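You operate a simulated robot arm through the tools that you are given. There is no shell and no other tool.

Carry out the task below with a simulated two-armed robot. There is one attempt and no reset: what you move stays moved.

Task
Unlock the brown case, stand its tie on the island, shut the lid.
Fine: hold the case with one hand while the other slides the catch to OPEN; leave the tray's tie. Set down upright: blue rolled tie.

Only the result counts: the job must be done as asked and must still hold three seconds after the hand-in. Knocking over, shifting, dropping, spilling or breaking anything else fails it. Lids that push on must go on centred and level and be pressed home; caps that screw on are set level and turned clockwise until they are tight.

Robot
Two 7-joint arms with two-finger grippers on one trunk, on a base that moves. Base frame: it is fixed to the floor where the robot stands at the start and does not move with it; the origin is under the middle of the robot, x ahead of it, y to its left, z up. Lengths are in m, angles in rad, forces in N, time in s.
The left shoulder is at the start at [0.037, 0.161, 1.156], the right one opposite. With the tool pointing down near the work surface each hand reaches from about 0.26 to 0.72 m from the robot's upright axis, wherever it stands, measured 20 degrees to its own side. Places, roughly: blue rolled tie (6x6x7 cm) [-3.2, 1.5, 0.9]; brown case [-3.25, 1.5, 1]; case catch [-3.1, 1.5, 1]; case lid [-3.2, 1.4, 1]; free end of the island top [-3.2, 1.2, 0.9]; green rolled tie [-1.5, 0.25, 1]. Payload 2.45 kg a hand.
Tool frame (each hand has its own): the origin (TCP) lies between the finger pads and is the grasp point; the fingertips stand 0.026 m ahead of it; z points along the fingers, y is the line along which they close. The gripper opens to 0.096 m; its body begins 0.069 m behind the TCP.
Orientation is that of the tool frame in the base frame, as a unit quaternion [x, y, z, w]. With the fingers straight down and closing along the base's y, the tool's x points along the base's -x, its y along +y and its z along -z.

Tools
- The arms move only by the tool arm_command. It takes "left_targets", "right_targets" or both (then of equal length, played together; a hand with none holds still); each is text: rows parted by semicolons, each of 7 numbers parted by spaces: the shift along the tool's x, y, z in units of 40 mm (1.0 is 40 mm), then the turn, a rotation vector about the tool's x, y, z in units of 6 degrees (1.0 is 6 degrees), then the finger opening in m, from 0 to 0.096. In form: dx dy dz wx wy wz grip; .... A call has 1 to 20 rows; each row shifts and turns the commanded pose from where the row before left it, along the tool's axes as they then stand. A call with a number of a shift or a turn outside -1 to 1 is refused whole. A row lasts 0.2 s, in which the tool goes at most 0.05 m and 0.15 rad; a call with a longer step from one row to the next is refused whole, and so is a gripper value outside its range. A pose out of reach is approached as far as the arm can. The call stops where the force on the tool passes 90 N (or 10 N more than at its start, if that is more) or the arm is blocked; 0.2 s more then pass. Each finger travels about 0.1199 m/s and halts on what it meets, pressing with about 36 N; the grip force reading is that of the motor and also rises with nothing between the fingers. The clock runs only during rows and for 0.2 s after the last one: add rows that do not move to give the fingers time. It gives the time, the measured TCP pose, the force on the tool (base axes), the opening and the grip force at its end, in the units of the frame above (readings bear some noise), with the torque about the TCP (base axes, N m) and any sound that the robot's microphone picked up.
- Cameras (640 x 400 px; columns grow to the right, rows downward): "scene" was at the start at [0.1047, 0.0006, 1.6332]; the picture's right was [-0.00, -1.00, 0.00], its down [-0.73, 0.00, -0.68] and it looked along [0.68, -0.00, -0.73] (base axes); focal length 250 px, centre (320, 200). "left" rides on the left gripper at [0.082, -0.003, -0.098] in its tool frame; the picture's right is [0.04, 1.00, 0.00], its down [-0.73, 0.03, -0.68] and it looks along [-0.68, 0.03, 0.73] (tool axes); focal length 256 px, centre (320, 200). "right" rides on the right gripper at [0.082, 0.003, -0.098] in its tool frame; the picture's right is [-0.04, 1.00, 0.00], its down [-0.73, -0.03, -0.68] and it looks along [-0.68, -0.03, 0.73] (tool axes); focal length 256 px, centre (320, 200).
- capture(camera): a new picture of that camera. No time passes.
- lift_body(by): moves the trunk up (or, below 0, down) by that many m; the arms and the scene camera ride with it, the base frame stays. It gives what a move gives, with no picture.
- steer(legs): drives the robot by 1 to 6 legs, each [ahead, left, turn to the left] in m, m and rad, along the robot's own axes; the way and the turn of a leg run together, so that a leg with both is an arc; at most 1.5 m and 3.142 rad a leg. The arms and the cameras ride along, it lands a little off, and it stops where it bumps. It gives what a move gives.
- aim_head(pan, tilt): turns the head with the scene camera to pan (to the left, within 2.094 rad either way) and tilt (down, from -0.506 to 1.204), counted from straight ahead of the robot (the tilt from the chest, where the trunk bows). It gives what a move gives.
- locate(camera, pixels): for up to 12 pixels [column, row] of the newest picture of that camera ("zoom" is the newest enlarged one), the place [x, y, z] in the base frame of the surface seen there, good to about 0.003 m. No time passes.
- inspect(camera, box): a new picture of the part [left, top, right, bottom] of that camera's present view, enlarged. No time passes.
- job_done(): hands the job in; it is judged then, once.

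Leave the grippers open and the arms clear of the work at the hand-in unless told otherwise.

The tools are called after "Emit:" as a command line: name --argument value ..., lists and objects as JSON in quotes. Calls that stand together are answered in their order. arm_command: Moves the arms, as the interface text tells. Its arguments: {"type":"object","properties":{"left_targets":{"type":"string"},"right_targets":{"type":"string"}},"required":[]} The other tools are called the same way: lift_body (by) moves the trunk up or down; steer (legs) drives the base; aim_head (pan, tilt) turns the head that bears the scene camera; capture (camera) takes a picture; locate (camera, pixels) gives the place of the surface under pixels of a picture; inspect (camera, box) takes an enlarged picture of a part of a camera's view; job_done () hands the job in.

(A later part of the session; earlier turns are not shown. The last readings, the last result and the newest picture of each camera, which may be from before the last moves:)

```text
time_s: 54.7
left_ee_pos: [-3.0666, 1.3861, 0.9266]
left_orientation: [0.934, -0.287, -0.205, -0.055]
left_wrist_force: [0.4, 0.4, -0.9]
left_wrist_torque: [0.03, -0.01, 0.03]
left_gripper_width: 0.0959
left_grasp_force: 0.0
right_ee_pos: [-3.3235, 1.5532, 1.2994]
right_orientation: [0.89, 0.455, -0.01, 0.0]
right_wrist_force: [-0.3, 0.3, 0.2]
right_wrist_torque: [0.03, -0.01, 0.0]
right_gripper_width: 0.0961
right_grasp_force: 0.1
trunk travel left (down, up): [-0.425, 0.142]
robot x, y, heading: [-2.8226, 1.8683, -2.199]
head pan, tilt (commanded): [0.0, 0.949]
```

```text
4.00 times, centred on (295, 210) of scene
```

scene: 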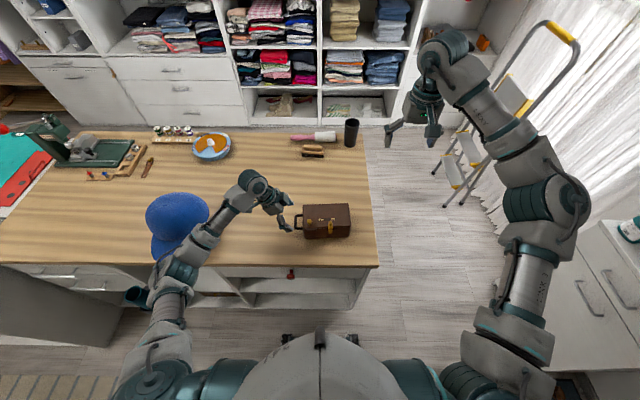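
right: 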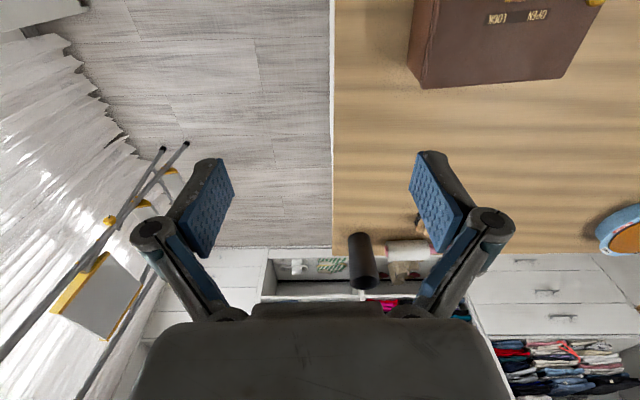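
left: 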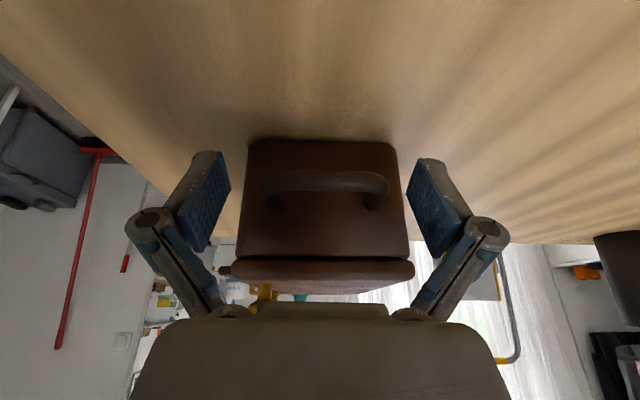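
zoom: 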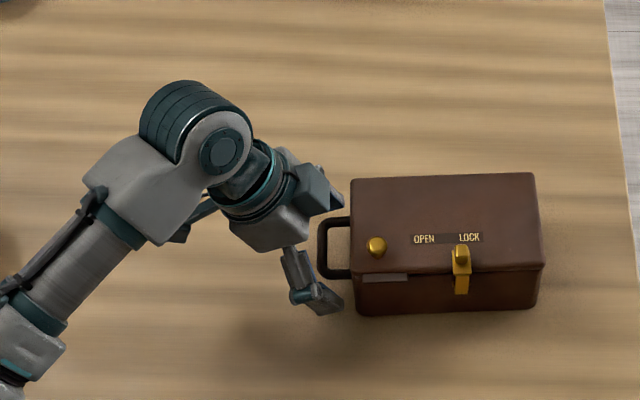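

The handle sits between the pads at TCP height, 3 mm off centre to +y (handle columns 262–390 vs pads around 320). I'll shift 3 mm and close gently in small steps.

Emit:
arm_command --left_targets "0 0.08 0 0 0 0 0.096; 0 0 0 0 0 0 0.084; 0 0 0 0 0 0 0.078; 0 0 0 0 0 0 0.074; 0 0 0 0 0 0 0.071; 0 0 0 0 0 0 0.068; 0 0 0 0 0 0 0.066; 0 0 0 0 0 0 0.064"

Emit:
capture --camera "left"

```text
time_s: 56.5
left_ee_pos: [-3.0688, 1.3838, 0.9266]
left_orientation: [0.934, -0.287, -0.205, -0.054]
left_wrist_force: [0.1, 1.2, 0.6]
left_wrist_torque: [0.0, 0.02, 0.0]
left_gripper_width: 0.065
left_grasp_force: 1.0
right_ee_pos: [-3.3242, 1.5536, 1.2989]
right_orientation: [0.891, 0.454, -0.01, -0.001]
right_wrist_force: [-0.8, -0.7, 0.6]
right_wrist_torque: [0.03, 0.01, -0.01]
right_gripper_width: 0.096
right_grasp_force: 0.0
trunk travel left (down, up): [-0.425, 0.142]
robot x, y, heading: [-2.8205, 1.8667, -2.206]
head pan, tilt (commanded): [0.0, 0.949]
```

```text
taken
```

left: 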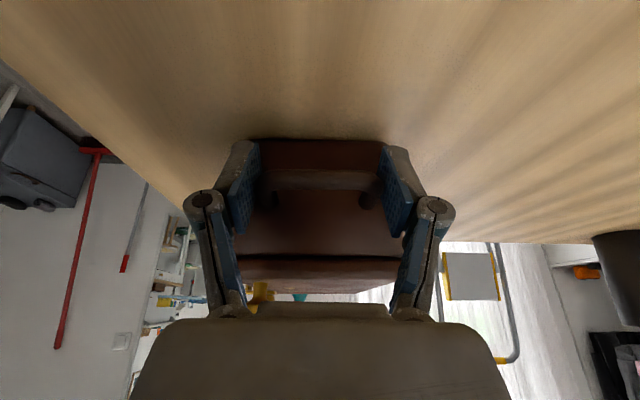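

Contact begins at 0.065 m. I'll close firmly now.

Emit:
arm_command --left_targets "0 0 0 0 0 0 0.062; 0 0 0 0 0 0 0.058; 0 0 0 0 0 0 0.05; 0 0 0 0 0 0 0.04; 0 0 0 0 0 0 0.03; 0 0 0 0 0 0 0.02"

Emit:
capture --camera "left"

Emit:
inspect --camera "scene" --box '[220, 160, 370, 260]'

```text
time_s: 57.9
left_ee_pos: [-3.0672, 1.3845, 0.9264]
left_orientation: [0.934, -0.286, -0.205, -0.053]
left_wrist_force: [1.3, -0.8, 2.0]
left_wrist_torque: [-0.02, 0.02, 0.09]
left_gripper_width: 0.0644
left_grasp_force: 36.0
right_ee_pos: [-3.3243, 1.5542, 1.2987]
right_orientation: [0.89, 0.455, -0.009, -0.001]
right_wrist_force: [0.6, -0.7, 0.5]
right_wrist_torque: [0.0, 0.02, 0.02]
right_gripper_width: 0.096
right_grasp_force: 0.1
trunk travel left (down, up): [-0.425, 0.142]
robot x, y, heading: [-2.8216, 1.8665, -2.197]
head pan, tilt (commanded): [0.0, 0.949]
```

```text
taken
```

left: 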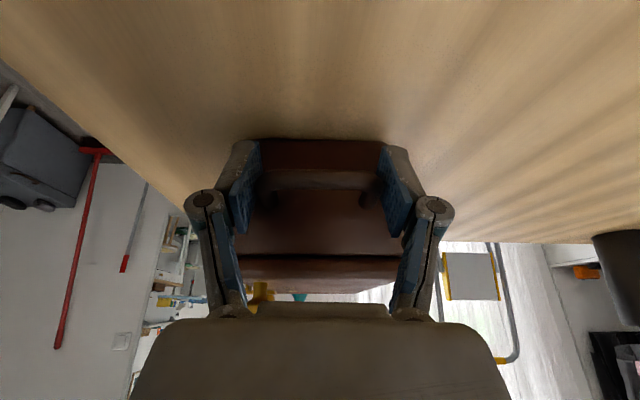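

```text
4.00 times, centred on (295, 210) of scene
```

zoom: 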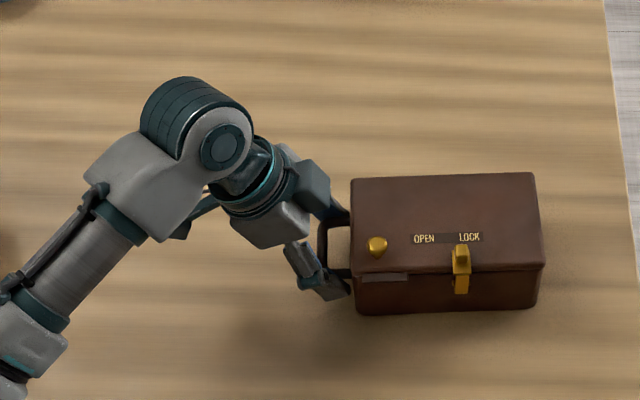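

The case is held with 36 N and hasn't moved. Now the right hand: I'll turn it −92° about its axis so it closes along the case's depth, camera to the right side.

Emit:
arm_command --right_targets "0 0 0 0 0 -1 0.096; 0 0 0 0 0 -1 0.096; 0 0 0 0 0 -1 0.096; 0 0 0 0 0 -1 0.096; 0 0 0 0 0 -1 0.096; 0 0 0 0 0 -1 0.096; 0 0 0 0 0 -1 0.096; 0 0 0 0 0 -1 0.096; 0 0 0 0 0 -1 0.09; 0 0 0 0 0 -1 0.08; 0 0 0 0 0 -1 0.07; 0 0 0 0 0 -1 0.06; 0 0 0 0 0 -1 0.05; 0 0 0 0 0 -1 0.05; 0 0 0 0 0 -1 0.05; 0 0 0 0 0 -0.33 0.05"

Emit:
capture --camera "right"

Emit:
capture --camera "scene"

```text
time_s: 61.3
left_ee_pos: [-3.0685, 1.3838, 0.9258]
left_orientation: [0.934, -0.287, -0.206, -0.055]
left_wrist_force: [-0.9, 0.1, 3.1]
left_wrist_torque: [-0.13, 0.04, 0.11]
left_gripper_width: 0.0643
left_grasp_force: 36.1
right_ee_pos: [-3.0816, 1.663, 1.2424]
right_orientation: [0.292, 0.956, -0.008, -0.007]
right_wrist_force: [-0.1, 0.7, -0.1]
right_wrist_torque: [-0.01, -0.03, 0.01]
right_gripper_width: 0.0498
right_grasp_force: 0.1
right hand out of reach, approached as far as the arm can: row 6, 7, 8, 9, 10, 11, 12, 13, 14, 15, 16
trunk travel left (down, up): [-0.425, 0.142]
robot x, y, heading: [-2.8216, 1.8668, -2.201]
head pan, tilt (commanded): [0.0, 0.949]
```

```text
taken
```

right: 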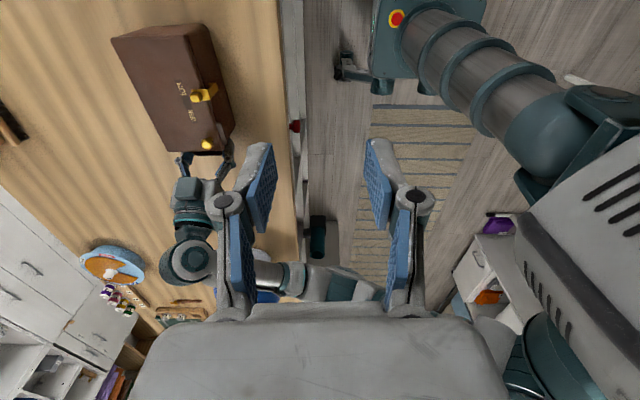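

```text
taken
```

scene: 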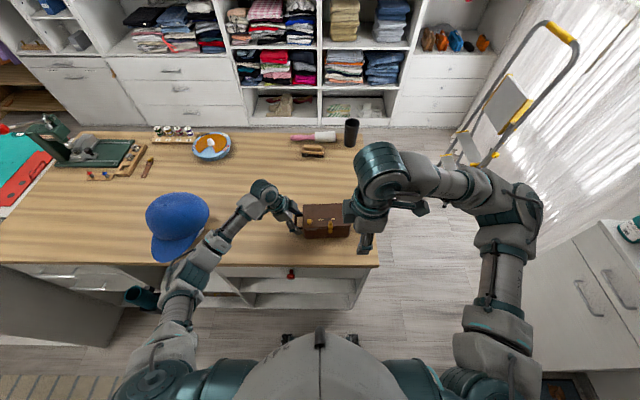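

The turn made that place unreachable for the right arm, so the hand drifted toward me (now at (-3.082,1.663,1.242)), with the desired orientation. I'll issue one still row to see where the commanded pose stands.

Emit:
arm_command --right_targets "0 0 0 0 0 0 0.05"

```text
time_s: 61.7
left_ee_pos: [-3.0679, 1.3839, 0.9272]
left_orientation: [0.934, -0.286, -0.206, -0.054]
left_wrist_force: [-0.7, -0.2, 3.4]
left_wrist_torque: [0.0, 0.1, 0.01]
left_gripper_width: 0.0644
left_grasp_force: 35.5
right_ee_pos: [-3.0823, 1.6607, 1.2423]
right_orientation: [0.293, 0.956, -0.007, -0.007]
right_wrist_force: [0.3, 0.0, 0.0]
right_wrist_torque: [0.01, 0.0, 0.0]
right_gripper_width: 0.0501
right_grasp_force: 0.1
trunk travel left (down, up): [-0.425, 0.142]
robot x, y, heading: [-2.8247, 1.864, -2.198]
head pan, tilt (commanded): [0.0, 0.949]
```

The command starts from the actual pose. I'll move the right hand forward over the catch, staying high at first (z ≈ 1.15).

Emit:
arm_command --right_targets "-0.198 -0.742 0.375 0 0 0 0.05; -0.198 -0.742 0.375 0 0 0 0.05; -0.198 -0.742 0.375 0 0 0 0.05; -0.198 -0.742 0.375 0 0 0 0.05; -0.198 -0.742 0.375 0 0 0 0.05; -0.198 -0.742 0.375 0 0 0 0.05; 0 0 0 0 0 0 0.05"

Emit:
capture --camera "right"

Emit:
capture --camera "scene"

```text
time_s: 63.3
left_ee_pos: [-3.067, 1.3834, 0.9263]
left_orientation: [0.934, -0.286, -0.206, -0.053]
left_wrist_force: [-0.4, 1.7, 2.1]
left_wrist_torque: [0.01, 0.08, -0.05]
left_gripper_width: 0.0643
left_grasp_force: 35.4
right_ee_pos: [-3.0482, 1.6076, 1.1823]
right_orientation: [0.293, 0.956, -0.007, -0.008]
right_wrist_force: [0.2, -0.2, 0.8]
right_wrist_torque: [0.0, 0.01, 0.02]
right_gripper_width: 0.0497
right_grasp_force: 0.0
right hand out of reach, approached as far as the arm can: row 1, 2, 3, 4, 5, 6
trunk travel left (down, up): [-0.425, 0.142]
robot x, y, heading: [-2.8243, 1.8653, -2.197]
head pan, tilt (commanded): [0.0, 0.949]
```

```text
taken
```

right: 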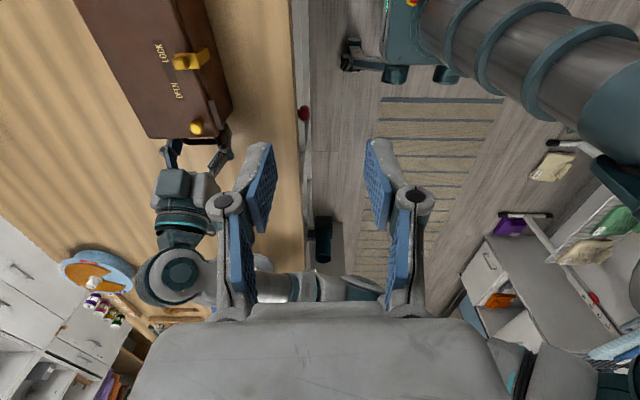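

```text
taken
```

scene: 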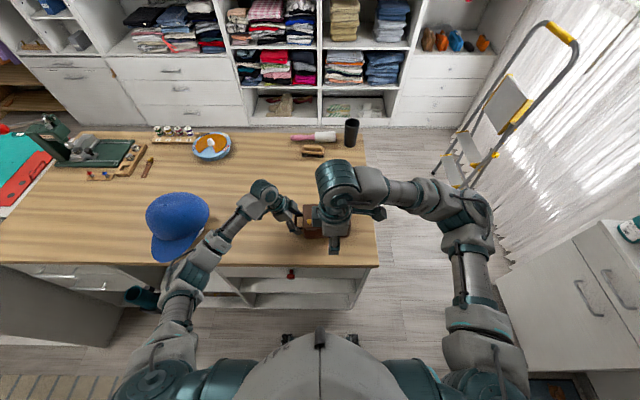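

That orientation is at the edge of the right arm's joint range. I'll back off: move the right hand to the right and up, then turn it back to its original heading. A push on the nub with closed fingers from the right will do as well.

Emit:
arm_command --right_targets "0.7 0 -0.3 0 0 0 0.05; 0.7 0 -0.3 0 0 0 0.05; 0.7 0 -0.3 0 0 0 0.05; 0.7 0 -0.3 0 0 0 0.05; 0.7 0 -0.3 0 0 0 0.05; 0.7 0 -0.3 0 0 0 0.05"

Emit:
capture --camera "scene"

```text
time_s: 64.7
left_ee_pos: [-3.0686, 1.3858, 0.9264]
left_orientation: [0.934, -0.286, -0.207, -0.053]
left_wrist_force: [2.9, -1.3, 1.0]
left_wrist_torque: [0.18, 0.4, 0.01]
left_gripper_width: 0.0641
left_grasp_force: 36.2
right_ee_pos: [-3.1126, 1.7356, 1.2473]
right_orientation: [0.293, 0.956, -0.007, -0.006]
right_wrist_force: [-0.5, -0.1, -0.2]
right_wrist_torque: [0.01, -0.01, 0.0]
right_gripper_width: 0.0501
right_grasp_force: 0.0
right hand out of reach, approached as far as the arm can: row 1, 2, 3, 4, 5, 6
trunk travel left (down, up): [-0.425, 0.142]
robot x, y, heading: [-2.823, 1.8641, -2.197]
head pan, tilt (commanded): [0.0, 0.949]
```

```text
taken
```

scene: 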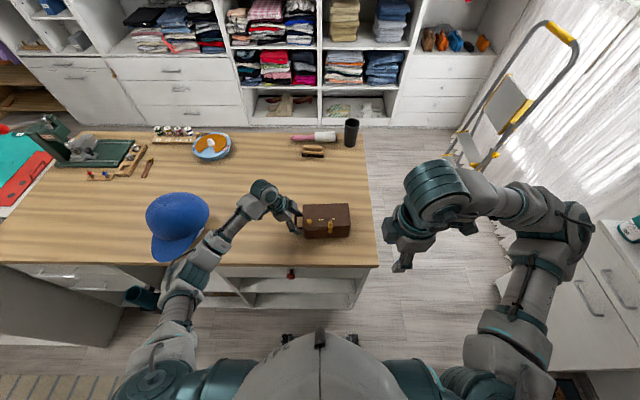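

Now turn the right hand back by +92° about its axis.

Emit:
arm_command --right_targets "0 0 0 0 0 1 0.05; 0 0 0 0 0 1 0.05; 0 0 0 0 0 1 0.05; 0 0 0 0 0 1 0.05; 0 0 0 0 0 1 0.05; 0 0 0 0 0 1 0.05; 0 0 0 0 0 1 0.05; 0 0 0 0 0 1 0.05; 0 0 0 0 0 1 0.05; 0 0 0 0 0 1 0.05; 0 0 0 0 0 1 0.05; 0 0 0 0 0 1 0.05; 0 0 0 0 0 1 0.05; 0 0 0 0 0 1 0.05; 0 0 0 0 0 1 0.05; 0 0 0 0 0 0.33 0.05"

Emit:
capture --camera "scene"

Emit:
capture --camera "right"

```text
time_s: 68.1
left_ee_pos: [-3.0669, 1.3838, 0.9257]
left_orientation: [0.934, -0.286, -0.206, -0.053]
left_wrist_force: [0.9, 1.3, -0.3]
left_wrist_torque: [-0.03, -0.01, -0.02]
left_gripper_width: 0.0646
left_grasp_force: 36.4
right_ee_pos: [-3.1119, 1.734, 1.2476]
right_orientation: [0.891, 0.453, -0.01, 0.0]
right_wrist_force: [0.0, -0.4, 0.5]
right_wrist_torque: [-0.01, -0.02, -0.01]
right_gripper_width: 0.0501
right_grasp_force: 0.0
trunk travel left (down, up): [-0.425, 0.142]
robot x, y, heading: [-2.8212, 1.8649, -2.195]
head pan, tilt (commanded): [0.0, 0.949]
```

```text
taken
```

scene: 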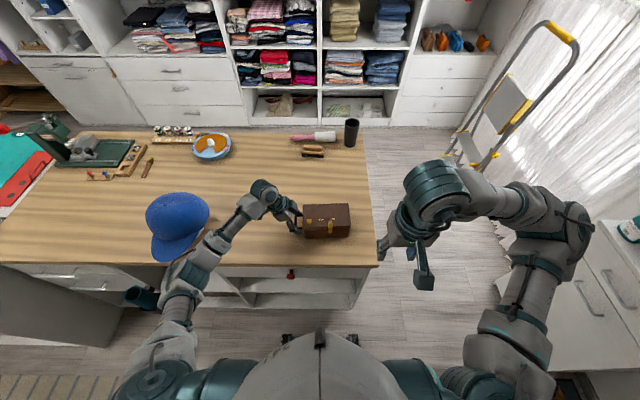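

```text
taken
```

right: 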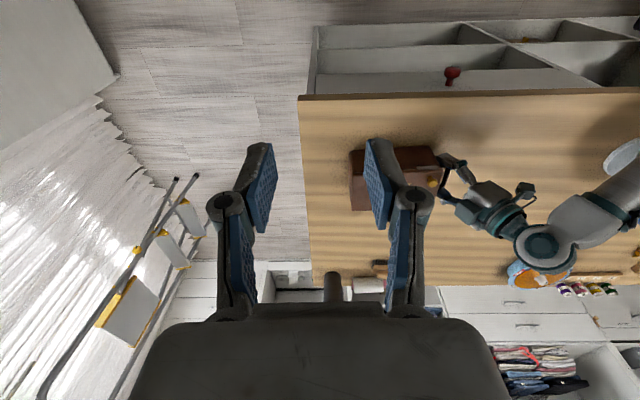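

Orientation restored. Now I'll close the right fingers and bring the hand over the lid just right of the catch (about (-3.174,1.507)), descending to z≈1.06.

Emit:
arm_command --right_targets "-0.786 0.2986 0 0 0 -0.38 0.03; -0.786 0.2986 0 0 0 0 0.01; -0.786 0.2986 0 0 0 0 0; -0.786 0.2986 0 0 0 0 0; -0.786 0.2986 0 0 0 0 0; -0.786 0.2986 0 0 0 0 0; -0.786 0.2986 0 0 0 0 0; 0 0 0.9 0 0 0 0; 0 0 0.9 0 0 0 0; 0 0 0.9 0 0 0 0; 0 0 0.9 0 0 0 0; 0 0 0.9 0 0 0 0; 0 0 0 0 0 0 0"

Emit:
capture --camera "right"

Emit:
inspect --camera "scene" --box '[240, 150, 420, 270]'

```text
time_s: 70.9
left_ee_pos: [-3.0675, 1.3831, 0.9254]
left_orientation: [0.934, -0.285, -0.206, -0.053]
left_wrist_force: [0.5, -1.8, 2.0]
left_wrist_torque: [-0.08, -0.09, 0.14]
left_gripper_width: 0.0642
left_grasp_force: 35.9
right_ee_pos: [-3.1689, 1.5037, 1.0695]
right_orientation: [0.881, 0.472, -0.011, 0.0]
right_wrist_force: [0.3, -0.1, -0.4]
right_wrist_torque: [0.02, 0.01, 0.0]
right_gripper_width: 0.0
right_grasp_force: 28.0
trunk travel left (down, up): [-0.425, 0.142]
robot x, y, heading: [-2.8236, 1.8674, -2.198]
head pan, tilt (commanded): [0.0, 0.949]
```

```text
taken
```

right: 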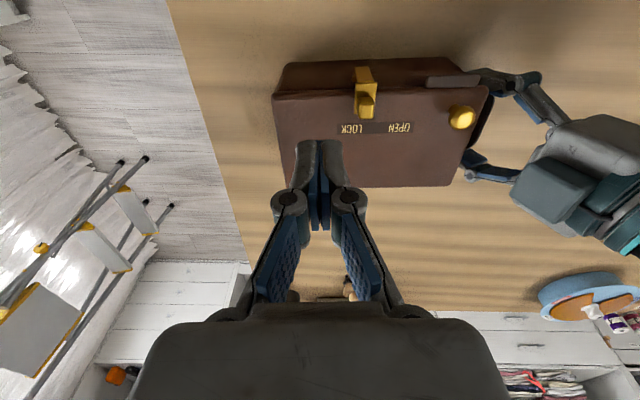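

```text
3.33 times, centred on (330, 210) of scene
```

zoom: 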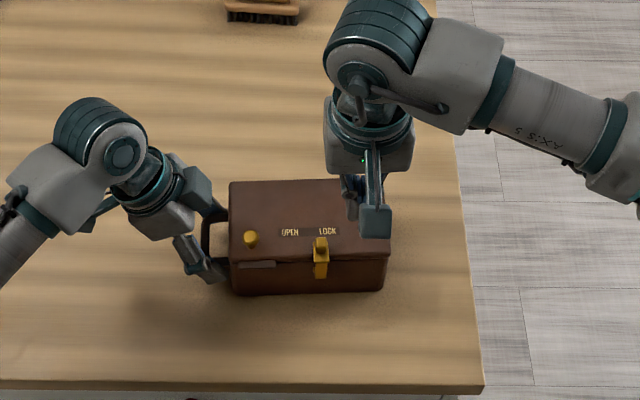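

The closed fingertips (columns 293–343) are about 28 mm wide and sit right of the catch nub (365,100). I'll enlarge the view to locate the nub precisely.

Emit:
inspect --camera "right" --box '[270, 50, 490, 190]'

Emit:
locate --camera "zoom" --pixels '[[275, 140], [275, 160], [250, 150], [300, 150], [262, 90], [300, 90], [275, 60], [280, 215], [380, 215], [560, 195], [60, 160], [75, 80]]'

```text
2.86 times, centred on (380, 120) of right
```

zoom: 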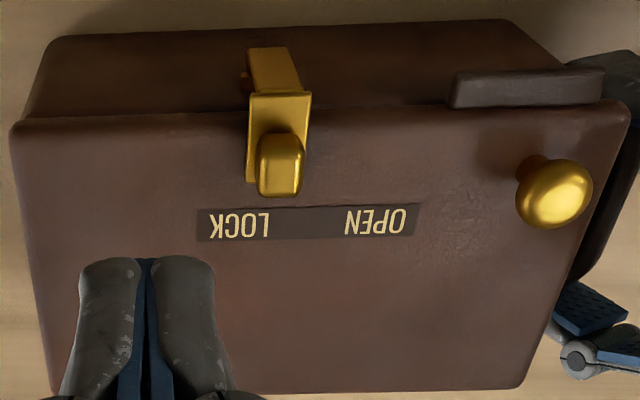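

```text
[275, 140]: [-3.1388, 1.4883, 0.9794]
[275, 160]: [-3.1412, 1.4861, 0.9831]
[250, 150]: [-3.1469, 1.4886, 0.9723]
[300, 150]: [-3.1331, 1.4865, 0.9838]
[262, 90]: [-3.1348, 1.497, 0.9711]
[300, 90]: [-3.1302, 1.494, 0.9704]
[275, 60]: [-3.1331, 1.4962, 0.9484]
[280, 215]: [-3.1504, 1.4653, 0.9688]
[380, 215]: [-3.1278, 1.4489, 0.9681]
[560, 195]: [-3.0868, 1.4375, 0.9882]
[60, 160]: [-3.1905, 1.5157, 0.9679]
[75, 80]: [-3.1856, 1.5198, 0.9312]
```

Nub centre ≈ (-3.1385,1.487), top z≈0.983, right side near u≈0.097. I'll lower the closed fingertips to just above the lid (tip z≈0.974), about 7 mm right of the nub.

Emit:
arm_command --right_targets "0.03 0.06 0.6 0 0 0 0; 0.03 0.06 0.6 0 0 0 0; 0 0 0.3 0 0 0 0; 0 0 0.22 0 0 0 0; 0 0 0 0 0 0 0"

Emit:
capture --camera "right"

Emit:
inspect --camera "right" --box '[250, 60, 470, 200]'

Emit:
inspect --camera "scene" --box '[280, 180, 380, 250]'

```text
time_s: 72.1
left_ee_pos: [-3.0679, 1.3837, 0.9264]
left_orientation: [0.934, -0.286, -0.207, -0.054]
left_wrist_force: [0.3, -2.1, 1.7]
left_wrist_torque: [-0.06, 0.04, 0.07]
left_gripper_width: 0.0644
left_grasp_force: 35.9
right_ee_pos: [-3.1649, 1.5025, 1.0017]
right_orientation: [0.882, 0.472, -0.01, -0.001]
right_wrist_force: [-0.2, 0.1, 0.9]
right_wrist_torque: [-0.02, -0.02, -0.01]
right_gripper_width: 0.0002
right_grasp_force: 28.4
trunk travel left (down, up): [-0.425, 0.142]
robot x, y, heading: [-2.8235, 1.866, -2.197]
head pan, tilt (commanded): [0.0, 0.949]
```

```text
taken
```

right: 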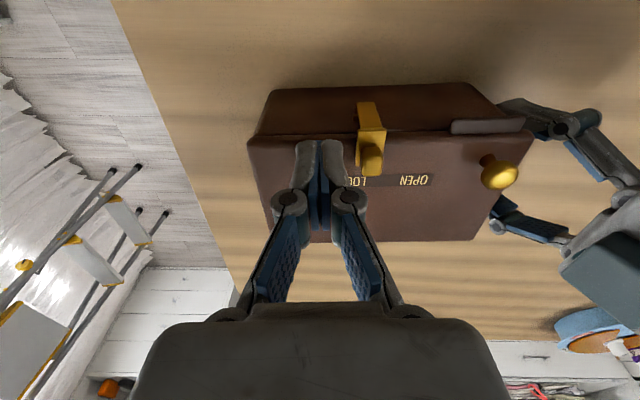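

```text
2.86 times, centred on (360, 130) of right
```

zoom: 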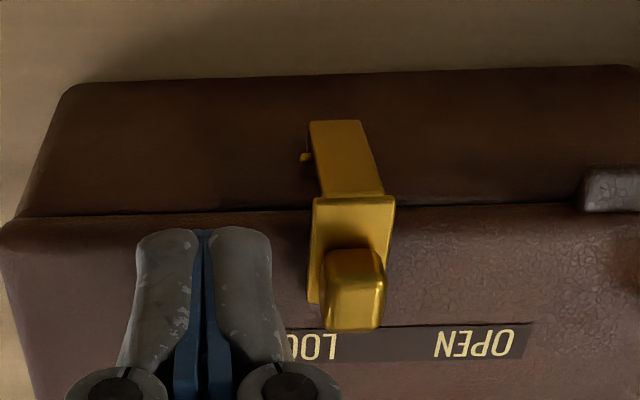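

```text
5.71 times, centred on (330, 215) of scene
```

zoom: 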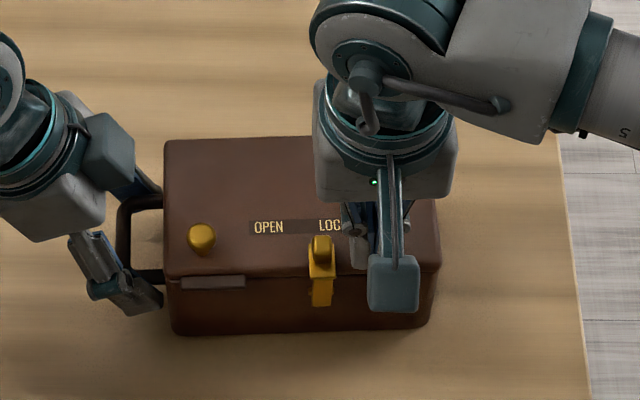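

Fingertips are level with the nub, just right of it (zoom: tips at (205,240), nub at (350,300)). I'll push left in 4 mm steps, first 20 mm, with the left hand holding.

Emit:
arm_command --right_targets "0 0 0.05 0 0 0 0; 0 0.1 0 0 0 0 0; 0 0.1 0 0 0 0 0; 0 0.1 0 0 0 0 0; 0 0.1 0 0 0 0 0; 0 0.1 0 0 0 0 0"

Emit:
inspect --camera "right" --box '[250, 60, 470, 200]'

Emit:
inspect --camera "scene" --box '[280, 180, 380, 250]'

```text
time_s: 73.5
left_ee_pos: [-3.0671, 1.3832, 0.9252]
left_orientation: [0.934, -0.287, -0.206, -0.054]
left_wrist_force: [1.5, -2.4, 1.1]
left_wrist_torque: [0.08, 0.13, 0.04]
left_gripper_width: 0.0646
left_grasp_force: 35.8
right_ee_pos: [-3.1475, 1.493, 0.9991]
right_orientation: [0.881, 0.472, -0.01, -0.001]
right_wrist_force: [-0.1, 0.3, -0.5]
right_wrist_torque: [0.04, 0.02, 0.0]
right_gripper_width: 0.0002
right_grasp_force: 28.4
trunk travel left (down, up): [-0.425, 0.142]
robot x, y, heading: [-2.8224, 1.869, -2.196]
head pan, tilt (commanded): [0.0, 0.949]
```

```text
2.86 times, centred on (360, 130) of right
```

zoom: 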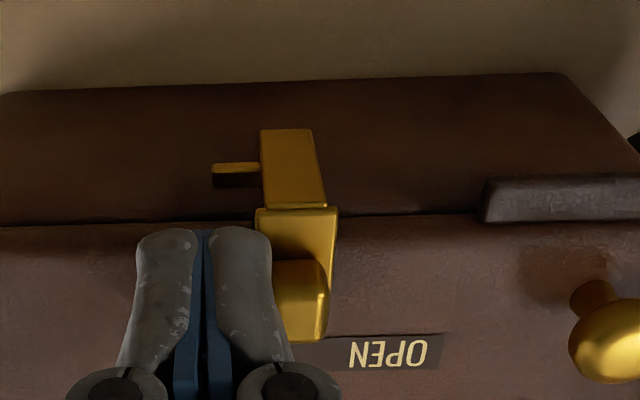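

```text
5.71 times, centred on (330, 215) of scene
```

zoom: 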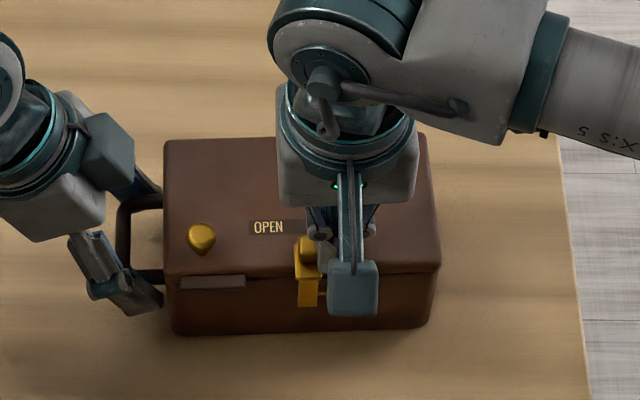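

The catch is moving left off its keeper with almost no force. I'll push on, in 4 mm steps for 24 mm more.

Emit:
arm_command --right_targets "0 0.1 0 0 0 0 0; 0 0.1 0 0 0 0 0; 0 0.1 0 0 0 0 0; 0 0.1 0 0 0 0 0; 0 0.1 0 0 0 0 0; 0 0.1 0 0 0 0 0"

Emit:
inspect --camera "right" --box '[250, 60, 470, 200]'

Emit:
inspect --camera "scene" --box '[280, 180, 380, 250]'

```text
time_s: 74.9
left_ee_pos: [-3.0659, 1.3825, 0.9252]
left_orientation: [0.936, -0.283, -0.202, -0.051]
left_wrist_force: [17.2, -26.5, -5.1]
left_wrist_torque: [0.14, 0.21, -0.11]
left_gripper_width: 0.065
left_grasp_force: 35.7
right_ee_pos: [-3.1309, 1.4811, 1.0]
right_orientation: [0.882, 0.472, -0.01, -0.003]
right_wrist_force: [-22.4, 26.9, 18.8]
right_wrist_torque: [0.24, 0.33, -0.04]
right_gripper_width: 0.0
right_grasp_force: 28.5
trunk travel left (down, up): [-0.425, 0.142]
robot x, y, heading: [-2.824, 1.8639, -2.202]
head pan, tilt (commanded): [0.0, 0.949]
```

```text
2.86 times, centred on (360, 130) of right
```

zoom: 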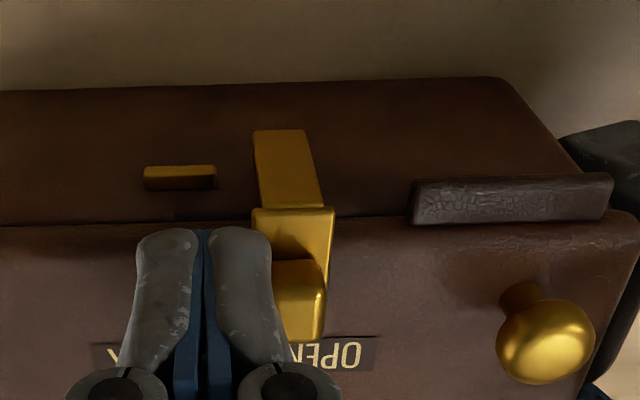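

```text
5.71 times, centred on (330, 215) of scene
```

zoom: 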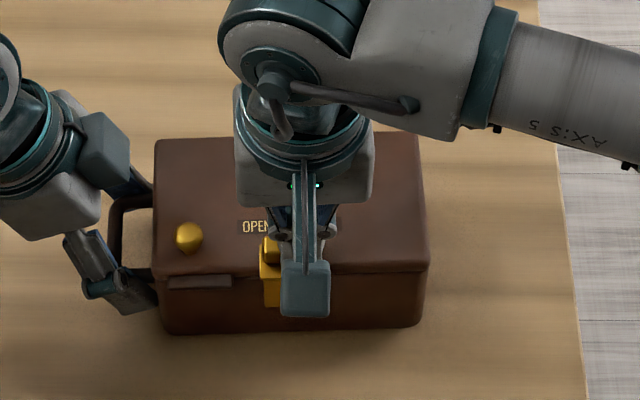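

Now both hands feel ~30 N opposing: the catch has hit its end stop at OPEN (strap well clear of the keeper). I'll back the right hand off 10 mm and lift it 5 cm, then look.

Emit:
arm_command --right_targets "0 -0.1 0 0 0 0 0; 0 -0.15 0 0 0 0 0; 0 0 -0.5 0 0 0 0; 0 0 -0.75 0 0 0 0; 0 -0.5 0 0 0 0 0; 0 0 0 0 0 0 0"

Emit:
inspect --camera "right" --box '[250, 40, 500, 200]'

Emit:
inspect --camera "scene" --box '[280, 180, 380, 250]'

```text
time_s: 76.3
left_ee_pos: [-3.0682, 1.3837, 0.9264]
left_orientation: [0.934, -0.286, -0.206, -0.054]
left_wrist_force: [0.1, -0.2, -3.0]
left_wrist_torque: [-0.22, -0.31, -0.03]
left_gripper_width: 0.0645
left_grasp_force: 36.3
right_ee_pos: [-3.1515, 1.4964, 1.0488]
right_orientation: [0.881, 0.472, -0.009, -0.001]
right_wrist_force: [-0.6, -0.3, 0.9]
right_wrist_torque: [0.03, 0.02, -0.04]
right_gripper_width: 0.0
right_grasp_force: 28.8
trunk travel left (down, up): [-0.425, 0.142]
robot x, y, heading: [-2.823, 1.8653, -2.199]
head pan, tilt (commanded): [0.0, 0.949]
```

```text
2.50 times, centred on (375, 120) of right
```

zoom: 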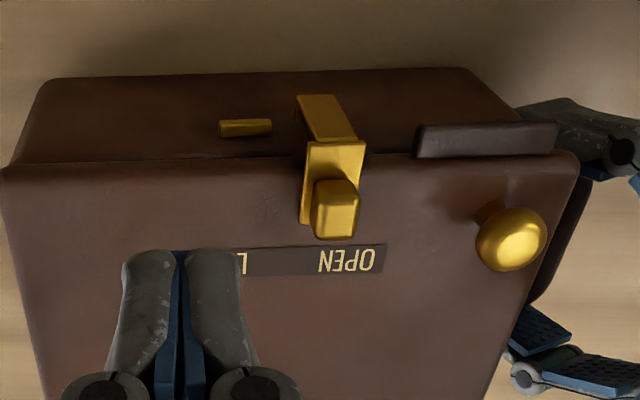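

```text
5.71 times, centred on (330, 215) of scene
```

zoom: 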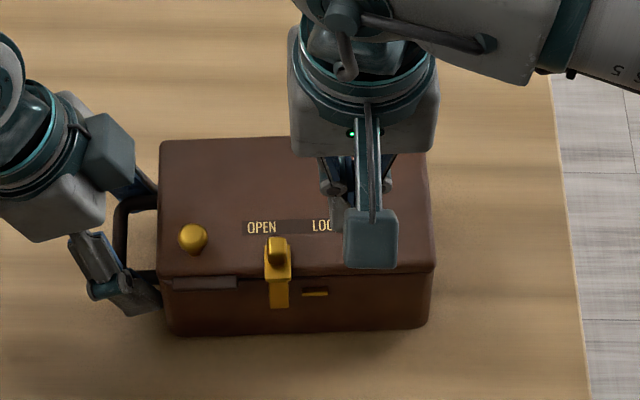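

The catch nub is now next to OPEN, its strap clear of the keeper. Next I'll release the handle gently and back the left hand away along its axis; also raise the right hand out of the way to the right.

Emit:
arm_command --left_targets "0 0 0 0 0 0 0.064; 0 0 0 0 0 0 0.068; 0 0 0 0 0 0 0.075; 0 0 0 0 0 0 0.085; 0 0 0 0 0 0 0.096; 0 0 -0.5 0 0 0 0.096; 0 0 -0.9 0 0 0 0.096; 0 0 -0.9 0 0 0 0.096; 0 0 -0.9 0 0 0 0.096; 0 0 -0.9 0 0 0 0.096" --right_targets "0 0 0 0 0 0 0; 0 0 0 0 0 0 0; 0 0 0 0 0 0 0; 0 0 0 0 0 0 0; 0 0 -0.5 0 0 0 0; 0 0 -0.9 0 0 0 0; 0 -0.5 -0.7 0 0 0 0.02; 0 -0.9 -0.4 0 0 0 0.04; 0 -0.9 0 0 0 0 0.06; 0 -0.9 0 0 0 0 0.08"

Emit:
capture --camera "scene"

Emit:
inspect --camera "scene" --box '[280, 180, 380, 250]'

Emit:
locate --camera "zoom" --pixels '[[193, 225], [193, 235], [163, 145], [425, 148], [432, 260], [163, 268], [205, 283], [277, 245]]'

```text
time_s: 78.5
left_ee_pos: [-3.0094, 1.3485, 1.0754]
left_orientation: [0.934, -0.287, -0.205, -0.054]
left_wrist_force: [0.3, -1.5, 0.5]
left_wrist_torque: [-0.01, 0.01, 0.0]
left_gripper_width: 0.0962
left_grasp_force: 0.1
right_ee_pos: [-3.2589, 1.5692, 1.1508]
right_orientation: [0.881, 0.473, -0.01, 0.0]
right_wrist_force: [-0.1, 0.9, -0.4]
right_wrist_torque: [0.0, -0.02, -0.03]
right_gripper_width: 0.08
right_grasp_force: 0.0
trunk travel left (down, up): [-0.425, 0.142]
robot x, y, heading: [-2.8205, 1.8639, -2.197]
head pan, tilt (commanded): [0.0, 0.949]
```

```text
taken
```

scene: 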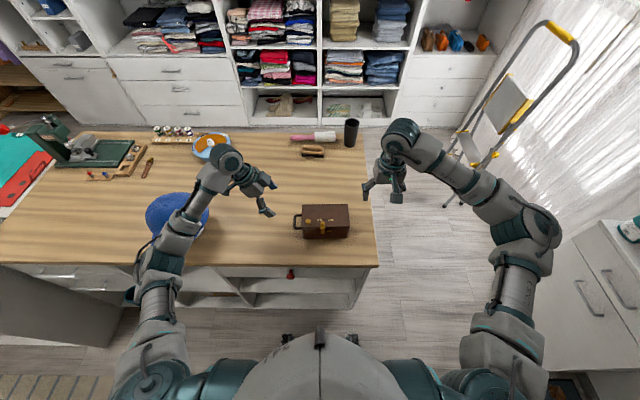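

```text
5.71 times, centred on (330, 215) of scene
```

zoom: 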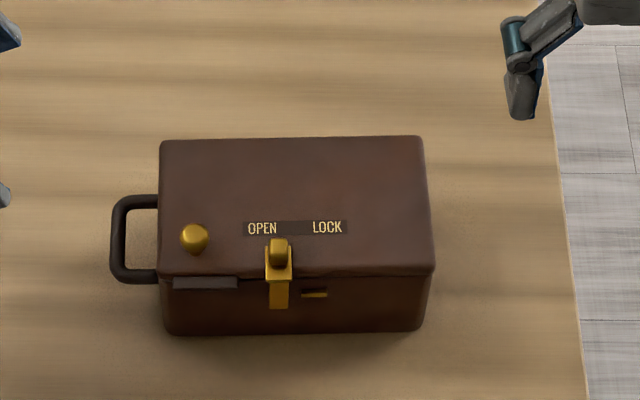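

```text
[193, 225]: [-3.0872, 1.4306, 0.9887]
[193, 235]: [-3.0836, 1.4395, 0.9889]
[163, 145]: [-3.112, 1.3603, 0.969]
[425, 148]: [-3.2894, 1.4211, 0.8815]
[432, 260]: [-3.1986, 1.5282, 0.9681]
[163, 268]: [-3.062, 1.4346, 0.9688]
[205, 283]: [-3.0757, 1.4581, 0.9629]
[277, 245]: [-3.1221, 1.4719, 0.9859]
```

The case barely moved (front-left top corner ≈ (-3.062,1.435)). Knob centre ≈ (-3.085,1.438,0.981). Next I'll raise the left hand, remove its tilt and turn it back 90° so it can pinch the knob left–right and lift the lid.

Emit:
arm_command --left_targets "0 0 -0.5 0 1 0 0.096; 0 0 -0.5 0 1 0 0.096; 0 0 -0.5 0 1 0 0.096; 0 0 -0.5 0 1 0 0.096; 0 0 0 0 0 -1 0.08; 0 0 0 0 0 -1 0.07; 0 0 0 0 0 -1 0.06; 0 0 0 0 0 -1 0.05; 0 0 0 0 0 -1 0.05; 0 0 0 0 0 -1 0.05; 0 0 0 0 0 -1 0.05; 0 0 0 0 0 -1 0.05; 0 0 0 0 0 -1 0.05; 0 0 0 0 0 -1 0.05; 0 0 0 0 0 -1 0.05; 0 0 0 0 0 -1 0.05; 0 0 0 0 0 -1 0.05; 0 0 0 0 0 -1 0.05; 0 0 0 0 0 -1 0.05"

Emit:
capture --camera "left"

Emit:
capture --camera "scene"

```text
time_s: 82.5
left_ee_pos: [-2.9919, 1.3365, 1.1516]
left_orientation: [0.882, 0.472, -0.01, 0.0]
left_wrist_force: [0.6, -0.3, -0.2]
left_wrist_torque: [0.01, 0.0, 0.03]
left_gripper_width: 0.0501
left_grasp_force: 0.1
right_ee_pos: [-3.2579, 1.5675, 1.15]
right_orientation: [0.881, 0.473, -0.01, -0.001]
right_wrist_force: [0.1, -0.6, -0.7]
right_wrist_torque: [0.01, -0.02, 0.01]
right_gripper_width: 0.0798
right_grasp_force: 0.0
trunk travel left (down, up): [-0.425, 0.142]
robot x, y, heading: [-2.8253, 1.8652, -2.196]
head pan, tilt (commanded): [0.0, 0.949]
```

```text
taken
```

left: 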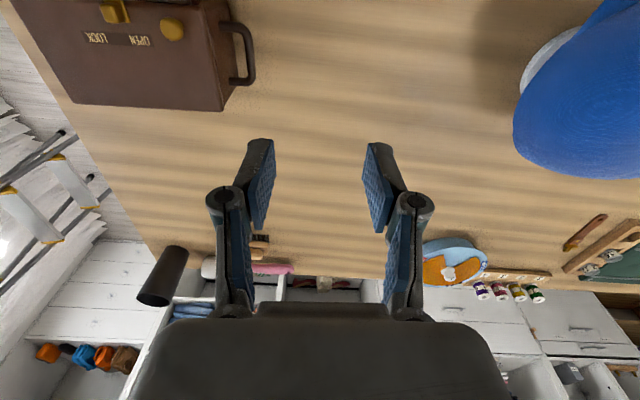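

```text
taken
```

scene: 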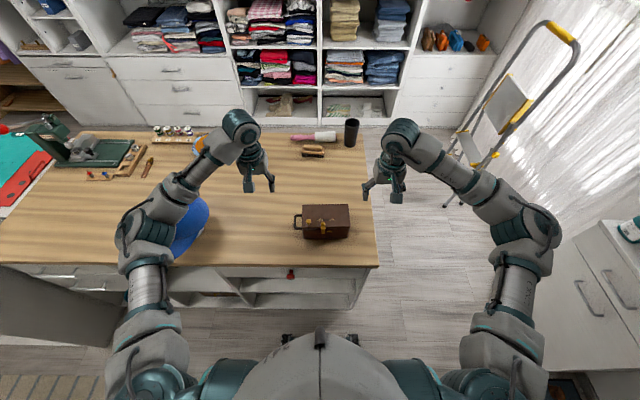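

Orientation is right. I'll move the left hand over the knob (z≈1.10) and tilt it 18° so the hand leans left.

Emit:
arm_command --left_targets "0.206 -0.834 0.3 0 0 0 0.05; 0.206 -0.834 0.3 0 0 0 0.045; 0.206 -0.834 0.3 0 0 0 0.04; 0.206 -0.834 0.3 0 0 0 0.04; 0 0 0 1 0 0 0.04; 0 0 0 1 0 0 0.04; 0 0 0 1 0 0 0.04; 0 0 0 0 0 0 0.04"

Emit:
capture --camera "left"

Emit:
inspect --camera "scene" --box '[240, 150, 400, 250]'

```text
time_s: 84.3
left_ee_pos: [-3.0841, 1.4397, 1.1063]
left_orientation: [0.872, 0.463, -0.084, -0.139]
left_wrist_force: [0.5, -0.7, -1.2]
left_wrist_torque: [0.0, -0.02, -0.02]
left_gripper_width: 0.0401
left_grasp_force: 0.1
right_ee_pos: [-3.2575, 1.5687, 1.1501]
right_orientation: [0.881, 0.472, -0.01, 0.0]
right_wrist_force: [-0.7, -0.3, -0.8]
right_wrist_torque: [0.02, -0.03, 0.03]
right_gripper_width: 0.08
right_grasp_force: 0.1
trunk travel left (down, up): [-0.425, 0.142]
robot x, y, heading: [-2.8228, 1.8666, -2.201]
head pan, tilt (commanded): [0.0, 0.949]
```

```text
taken
```

left: 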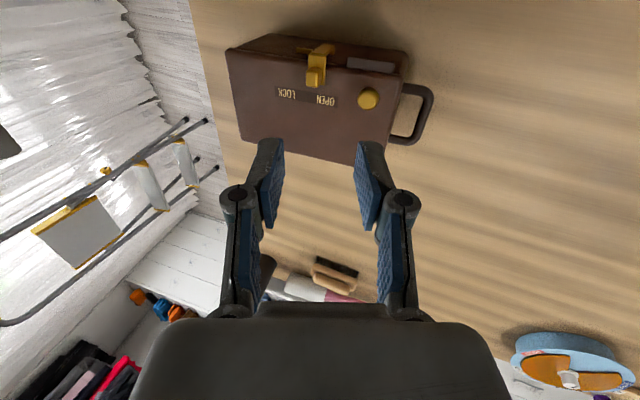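

```text
4.00 times, centred on (320, 200) of scene
```

zoom: 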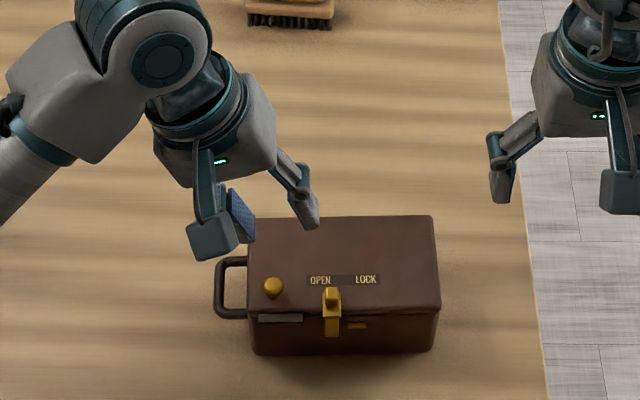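

The 18° lean would put the left fingertip too low next to the lid, so I'll remove it and lower straight to just above the knob (z≈1.04) with the fingers open 40 mm.

Emit:
arm_command --left_targets "0 0 0 -1 0 0 0.04; 0 0 0 -1 0 0 0.04; 0 0 0 -1 0 0 0.04; 0 0 0.8 0 0 0 0.04; 0 0 0.8 0 0 0 0.04; 0 0 0 0 0 0 0.04"

Emit:
capture --camera "left"

Emit:
inspect --camera "left" --box '[220, 50, 440, 200]'

Emit:
locate --camera "zoom" --pixels '[[340, 120], [340, 105], [320, 125]]'

```text
time_s: 85.7
left_ee_pos: [-3.0864, 1.4381, 1.0408]
left_orientation: [0.883, 0.47, -0.01, 0.0]
left_wrist_force: [0.1, 0.6, 0.1]
left_wrist_torque: [0.02, 0.01, -0.02]
left_gripper_width: 0.04
left_grasp_force: 0.1
right_ee_pos: [-3.2563, 1.5685, 1.152]
right_orientation: [0.881, 0.472, -0.009, 0.0]
right_wrist_force: [1.0, -0.1, -1.1]
right_wrist_torque: [0.02, 0.02, 0.0]
right_gripper_width: 0.0801
right_grasp_force: 0.1
trunk travel left (down, up): [-0.425, 0.142]
robot x, y, heading: [-2.8216, 1.8657, -2.197]
head pan, tilt (commanded): [0.0, 0.949]
```

```text
taken
```

left: 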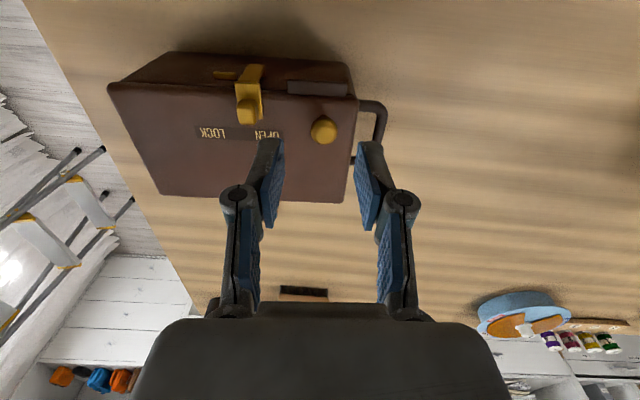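

```text
2.67 times, centred on (330, 125) of left
```

zoom: 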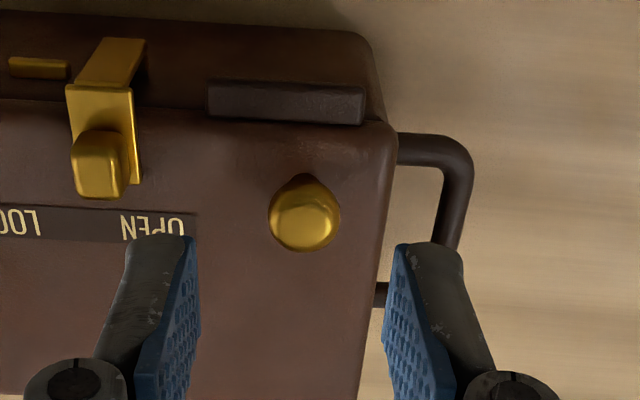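

```text
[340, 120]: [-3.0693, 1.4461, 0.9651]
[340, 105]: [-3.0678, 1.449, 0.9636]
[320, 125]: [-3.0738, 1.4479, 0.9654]
```

The knob is at zoom (303,217), so about 2.5 mm left of the finger centre; fore–aft it's aligned. I'll shift 2.5 mm and descend to TCP z≈0.998 (tips just above the lid).

Emit:
locate --camera "zoom" --pixels '[[303, 215], [303, 235], [330, 215], [275, 215]]'

Emit:
arm_command --left_targets "0 0.0625 0.4 0 0 0 0.04; 0 0 0.4 0 0 0 0.04; 0 0 0.25 0 0 0 0.04; 0 0 0 0 0 0 0.04"

Emit:
inspect --camera "left" --box '[220, 50, 440, 200]'

Emit:
inspect --camera "scene" --box '[280, 180, 380, 250]'

```text
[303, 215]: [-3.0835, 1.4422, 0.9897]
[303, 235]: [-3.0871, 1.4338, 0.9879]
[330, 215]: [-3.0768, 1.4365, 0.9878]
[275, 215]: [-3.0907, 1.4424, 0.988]
```

```text
time_s: 86.7
left_ee_pos: [-3.0854, 1.4368, 0.9993]
left_orientation: [0.883, 0.47, -0.011, 0.0]
left_wrist_force: [0.1, 0.7, 0.3]
left_wrist_torque: [0.01, 0.02, -0.01]
left_gripper_width: 0.0399
left_grasp_force: 0.1
right_ee_pos: [-3.2584, 1.5688, 1.1502]
right_orientation: [0.881, 0.473, -0.01, 0.0]
right_wrist_force: [-0.2, 0.1, -0.4]
right_wrist_torque: [0.03, -0.03, -0.02]
right_gripper_width: 0.0798
right_grasp_force: 0.0
trunk travel left (down, up): [-0.425, 0.142]
robot x, y, heading: [-2.8228, 1.8635, -2.197]
head pan, tilt (commanded): [0.0, 0.949]
```

```text
2.67 times, centred on (330, 125) of left
```

zoom: 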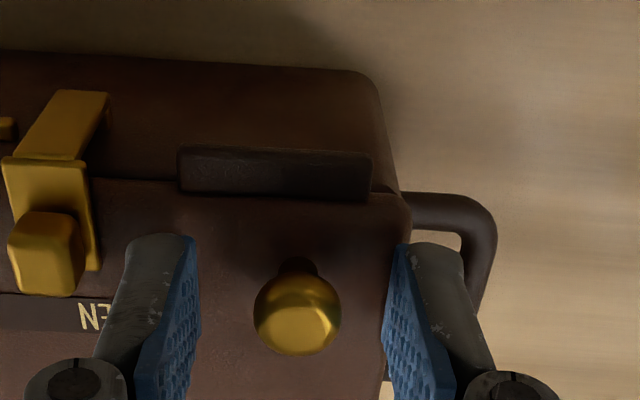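

```text
5.71 times, centred on (330, 215) of scene
```

zoom: 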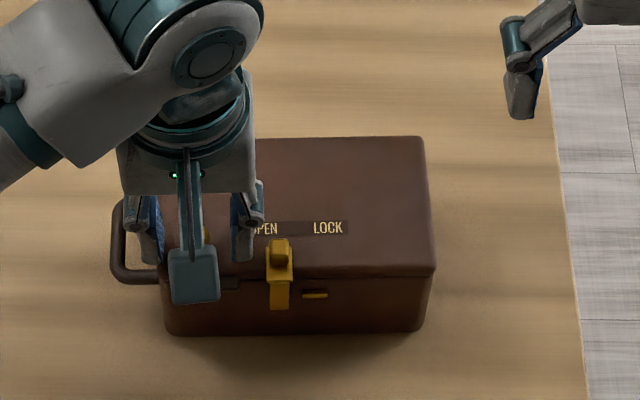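

The ball knob is between the pads and centred. I'll close gently on it.

Emit:
arm_command --left_targets "0 0 0 0 0 0 0.032; 0 0 0 0 0 0 0.027; 0 0 0 0 0 0 0.023; 0 0 0 0 0 0 0.02; 0 0 0 0 0 0 0.017; 0 0 0 0 0 0 0.012; 0 0 0 0 0 0 0.005; 0 0 0 0 0 0 0"

Emit:
inspect --camera "left" --box '[220, 50, 440, 200]'

```text
time_s: 88.5
left_ee_pos: [-3.0841, 1.4366, 0.9986]
left_orientation: [0.883, 0.47, -0.01, 0.0]
left_wrist_force: [0.8, -0.7, -0.3]
left_wrist_torque: [-0.05, -0.04, 0.06]
left_gripper_width: 0.0163
left_grasp_force: 36.5
right_ee_pos: [-3.2574, 1.5684, 1.1502]
right_orientation: [0.881, 0.472, -0.01, 0.0]
right_wrist_force: [1.2, -0.5, 0.5]
right_wrist_torque: [0.0, -0.02, -0.02]
right_gripper_width: 0.08
right_grasp_force: 0.0
trunk travel left (down, up): [-0.425, 0.142]
robot x, y, heading: [-2.8209, 1.8669, -2.2]
head pan, tilt (commanded): [0.0, 0.949]
```

```text
2.67 times, centred on (330, 125) of left
```

zoom: 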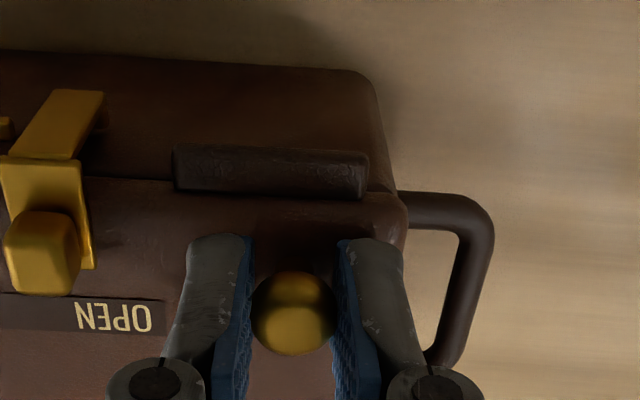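

Knob gripped (16 mm, 36 N). I'll lift along the lid's hinge arc, first about 20°.

Emit:
arm_command --left_targets "-0.0625 0 -0.178 0 0 0 0; -0.0725 0 -0.17 0 0 0 0; -0.09 0 -0.162 0 0 0 0; -0.1 0 -0.155 0 0 0 0"

Emit:
inspect --camera "scene" --box '[280, 170, 380, 250]'

Emit:
capture --camera "left"

```text
time_s: 89.5
left_ee_pos: [-3.0924, 1.4254, 1.024]
left_orientation: [0.883, 0.47, -0.01, 0.0]
left_wrist_force: [-0.3, 0.6, -2.6]
left_wrist_torque: [0.13, -0.07, -0.03]
left_gripper_width: 0.0163
left_grasp_force: 36.5
right_ee_pos: [-3.2575, 1.5688, 1.1502]
right_orientation: [0.881, 0.472, -0.009, 0.0]
right_wrist_force: [-1.0, 0.1, -0.3]
right_wrist_torque: [0.03, 0.0, 0.01]
right_gripper_width: 0.08
right_grasp_force: 0.1
trunk travel left (down, up): [-0.425, 0.142]
robot x, y, heading: [-2.8203, 1.8688, -2.199]
head pan, tilt (commanded): [0.0, 0.949]
```

```text
5.00 times, centred on (330, 210) of scene
```

zoom: 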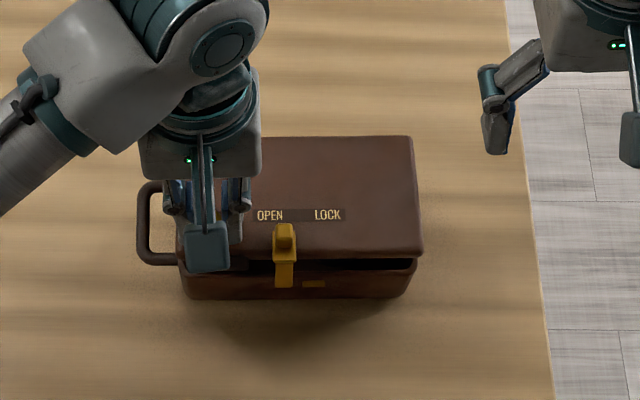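

```text
taken
```

left: 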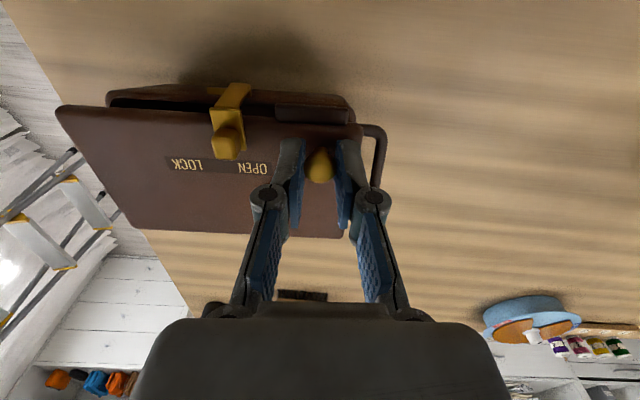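

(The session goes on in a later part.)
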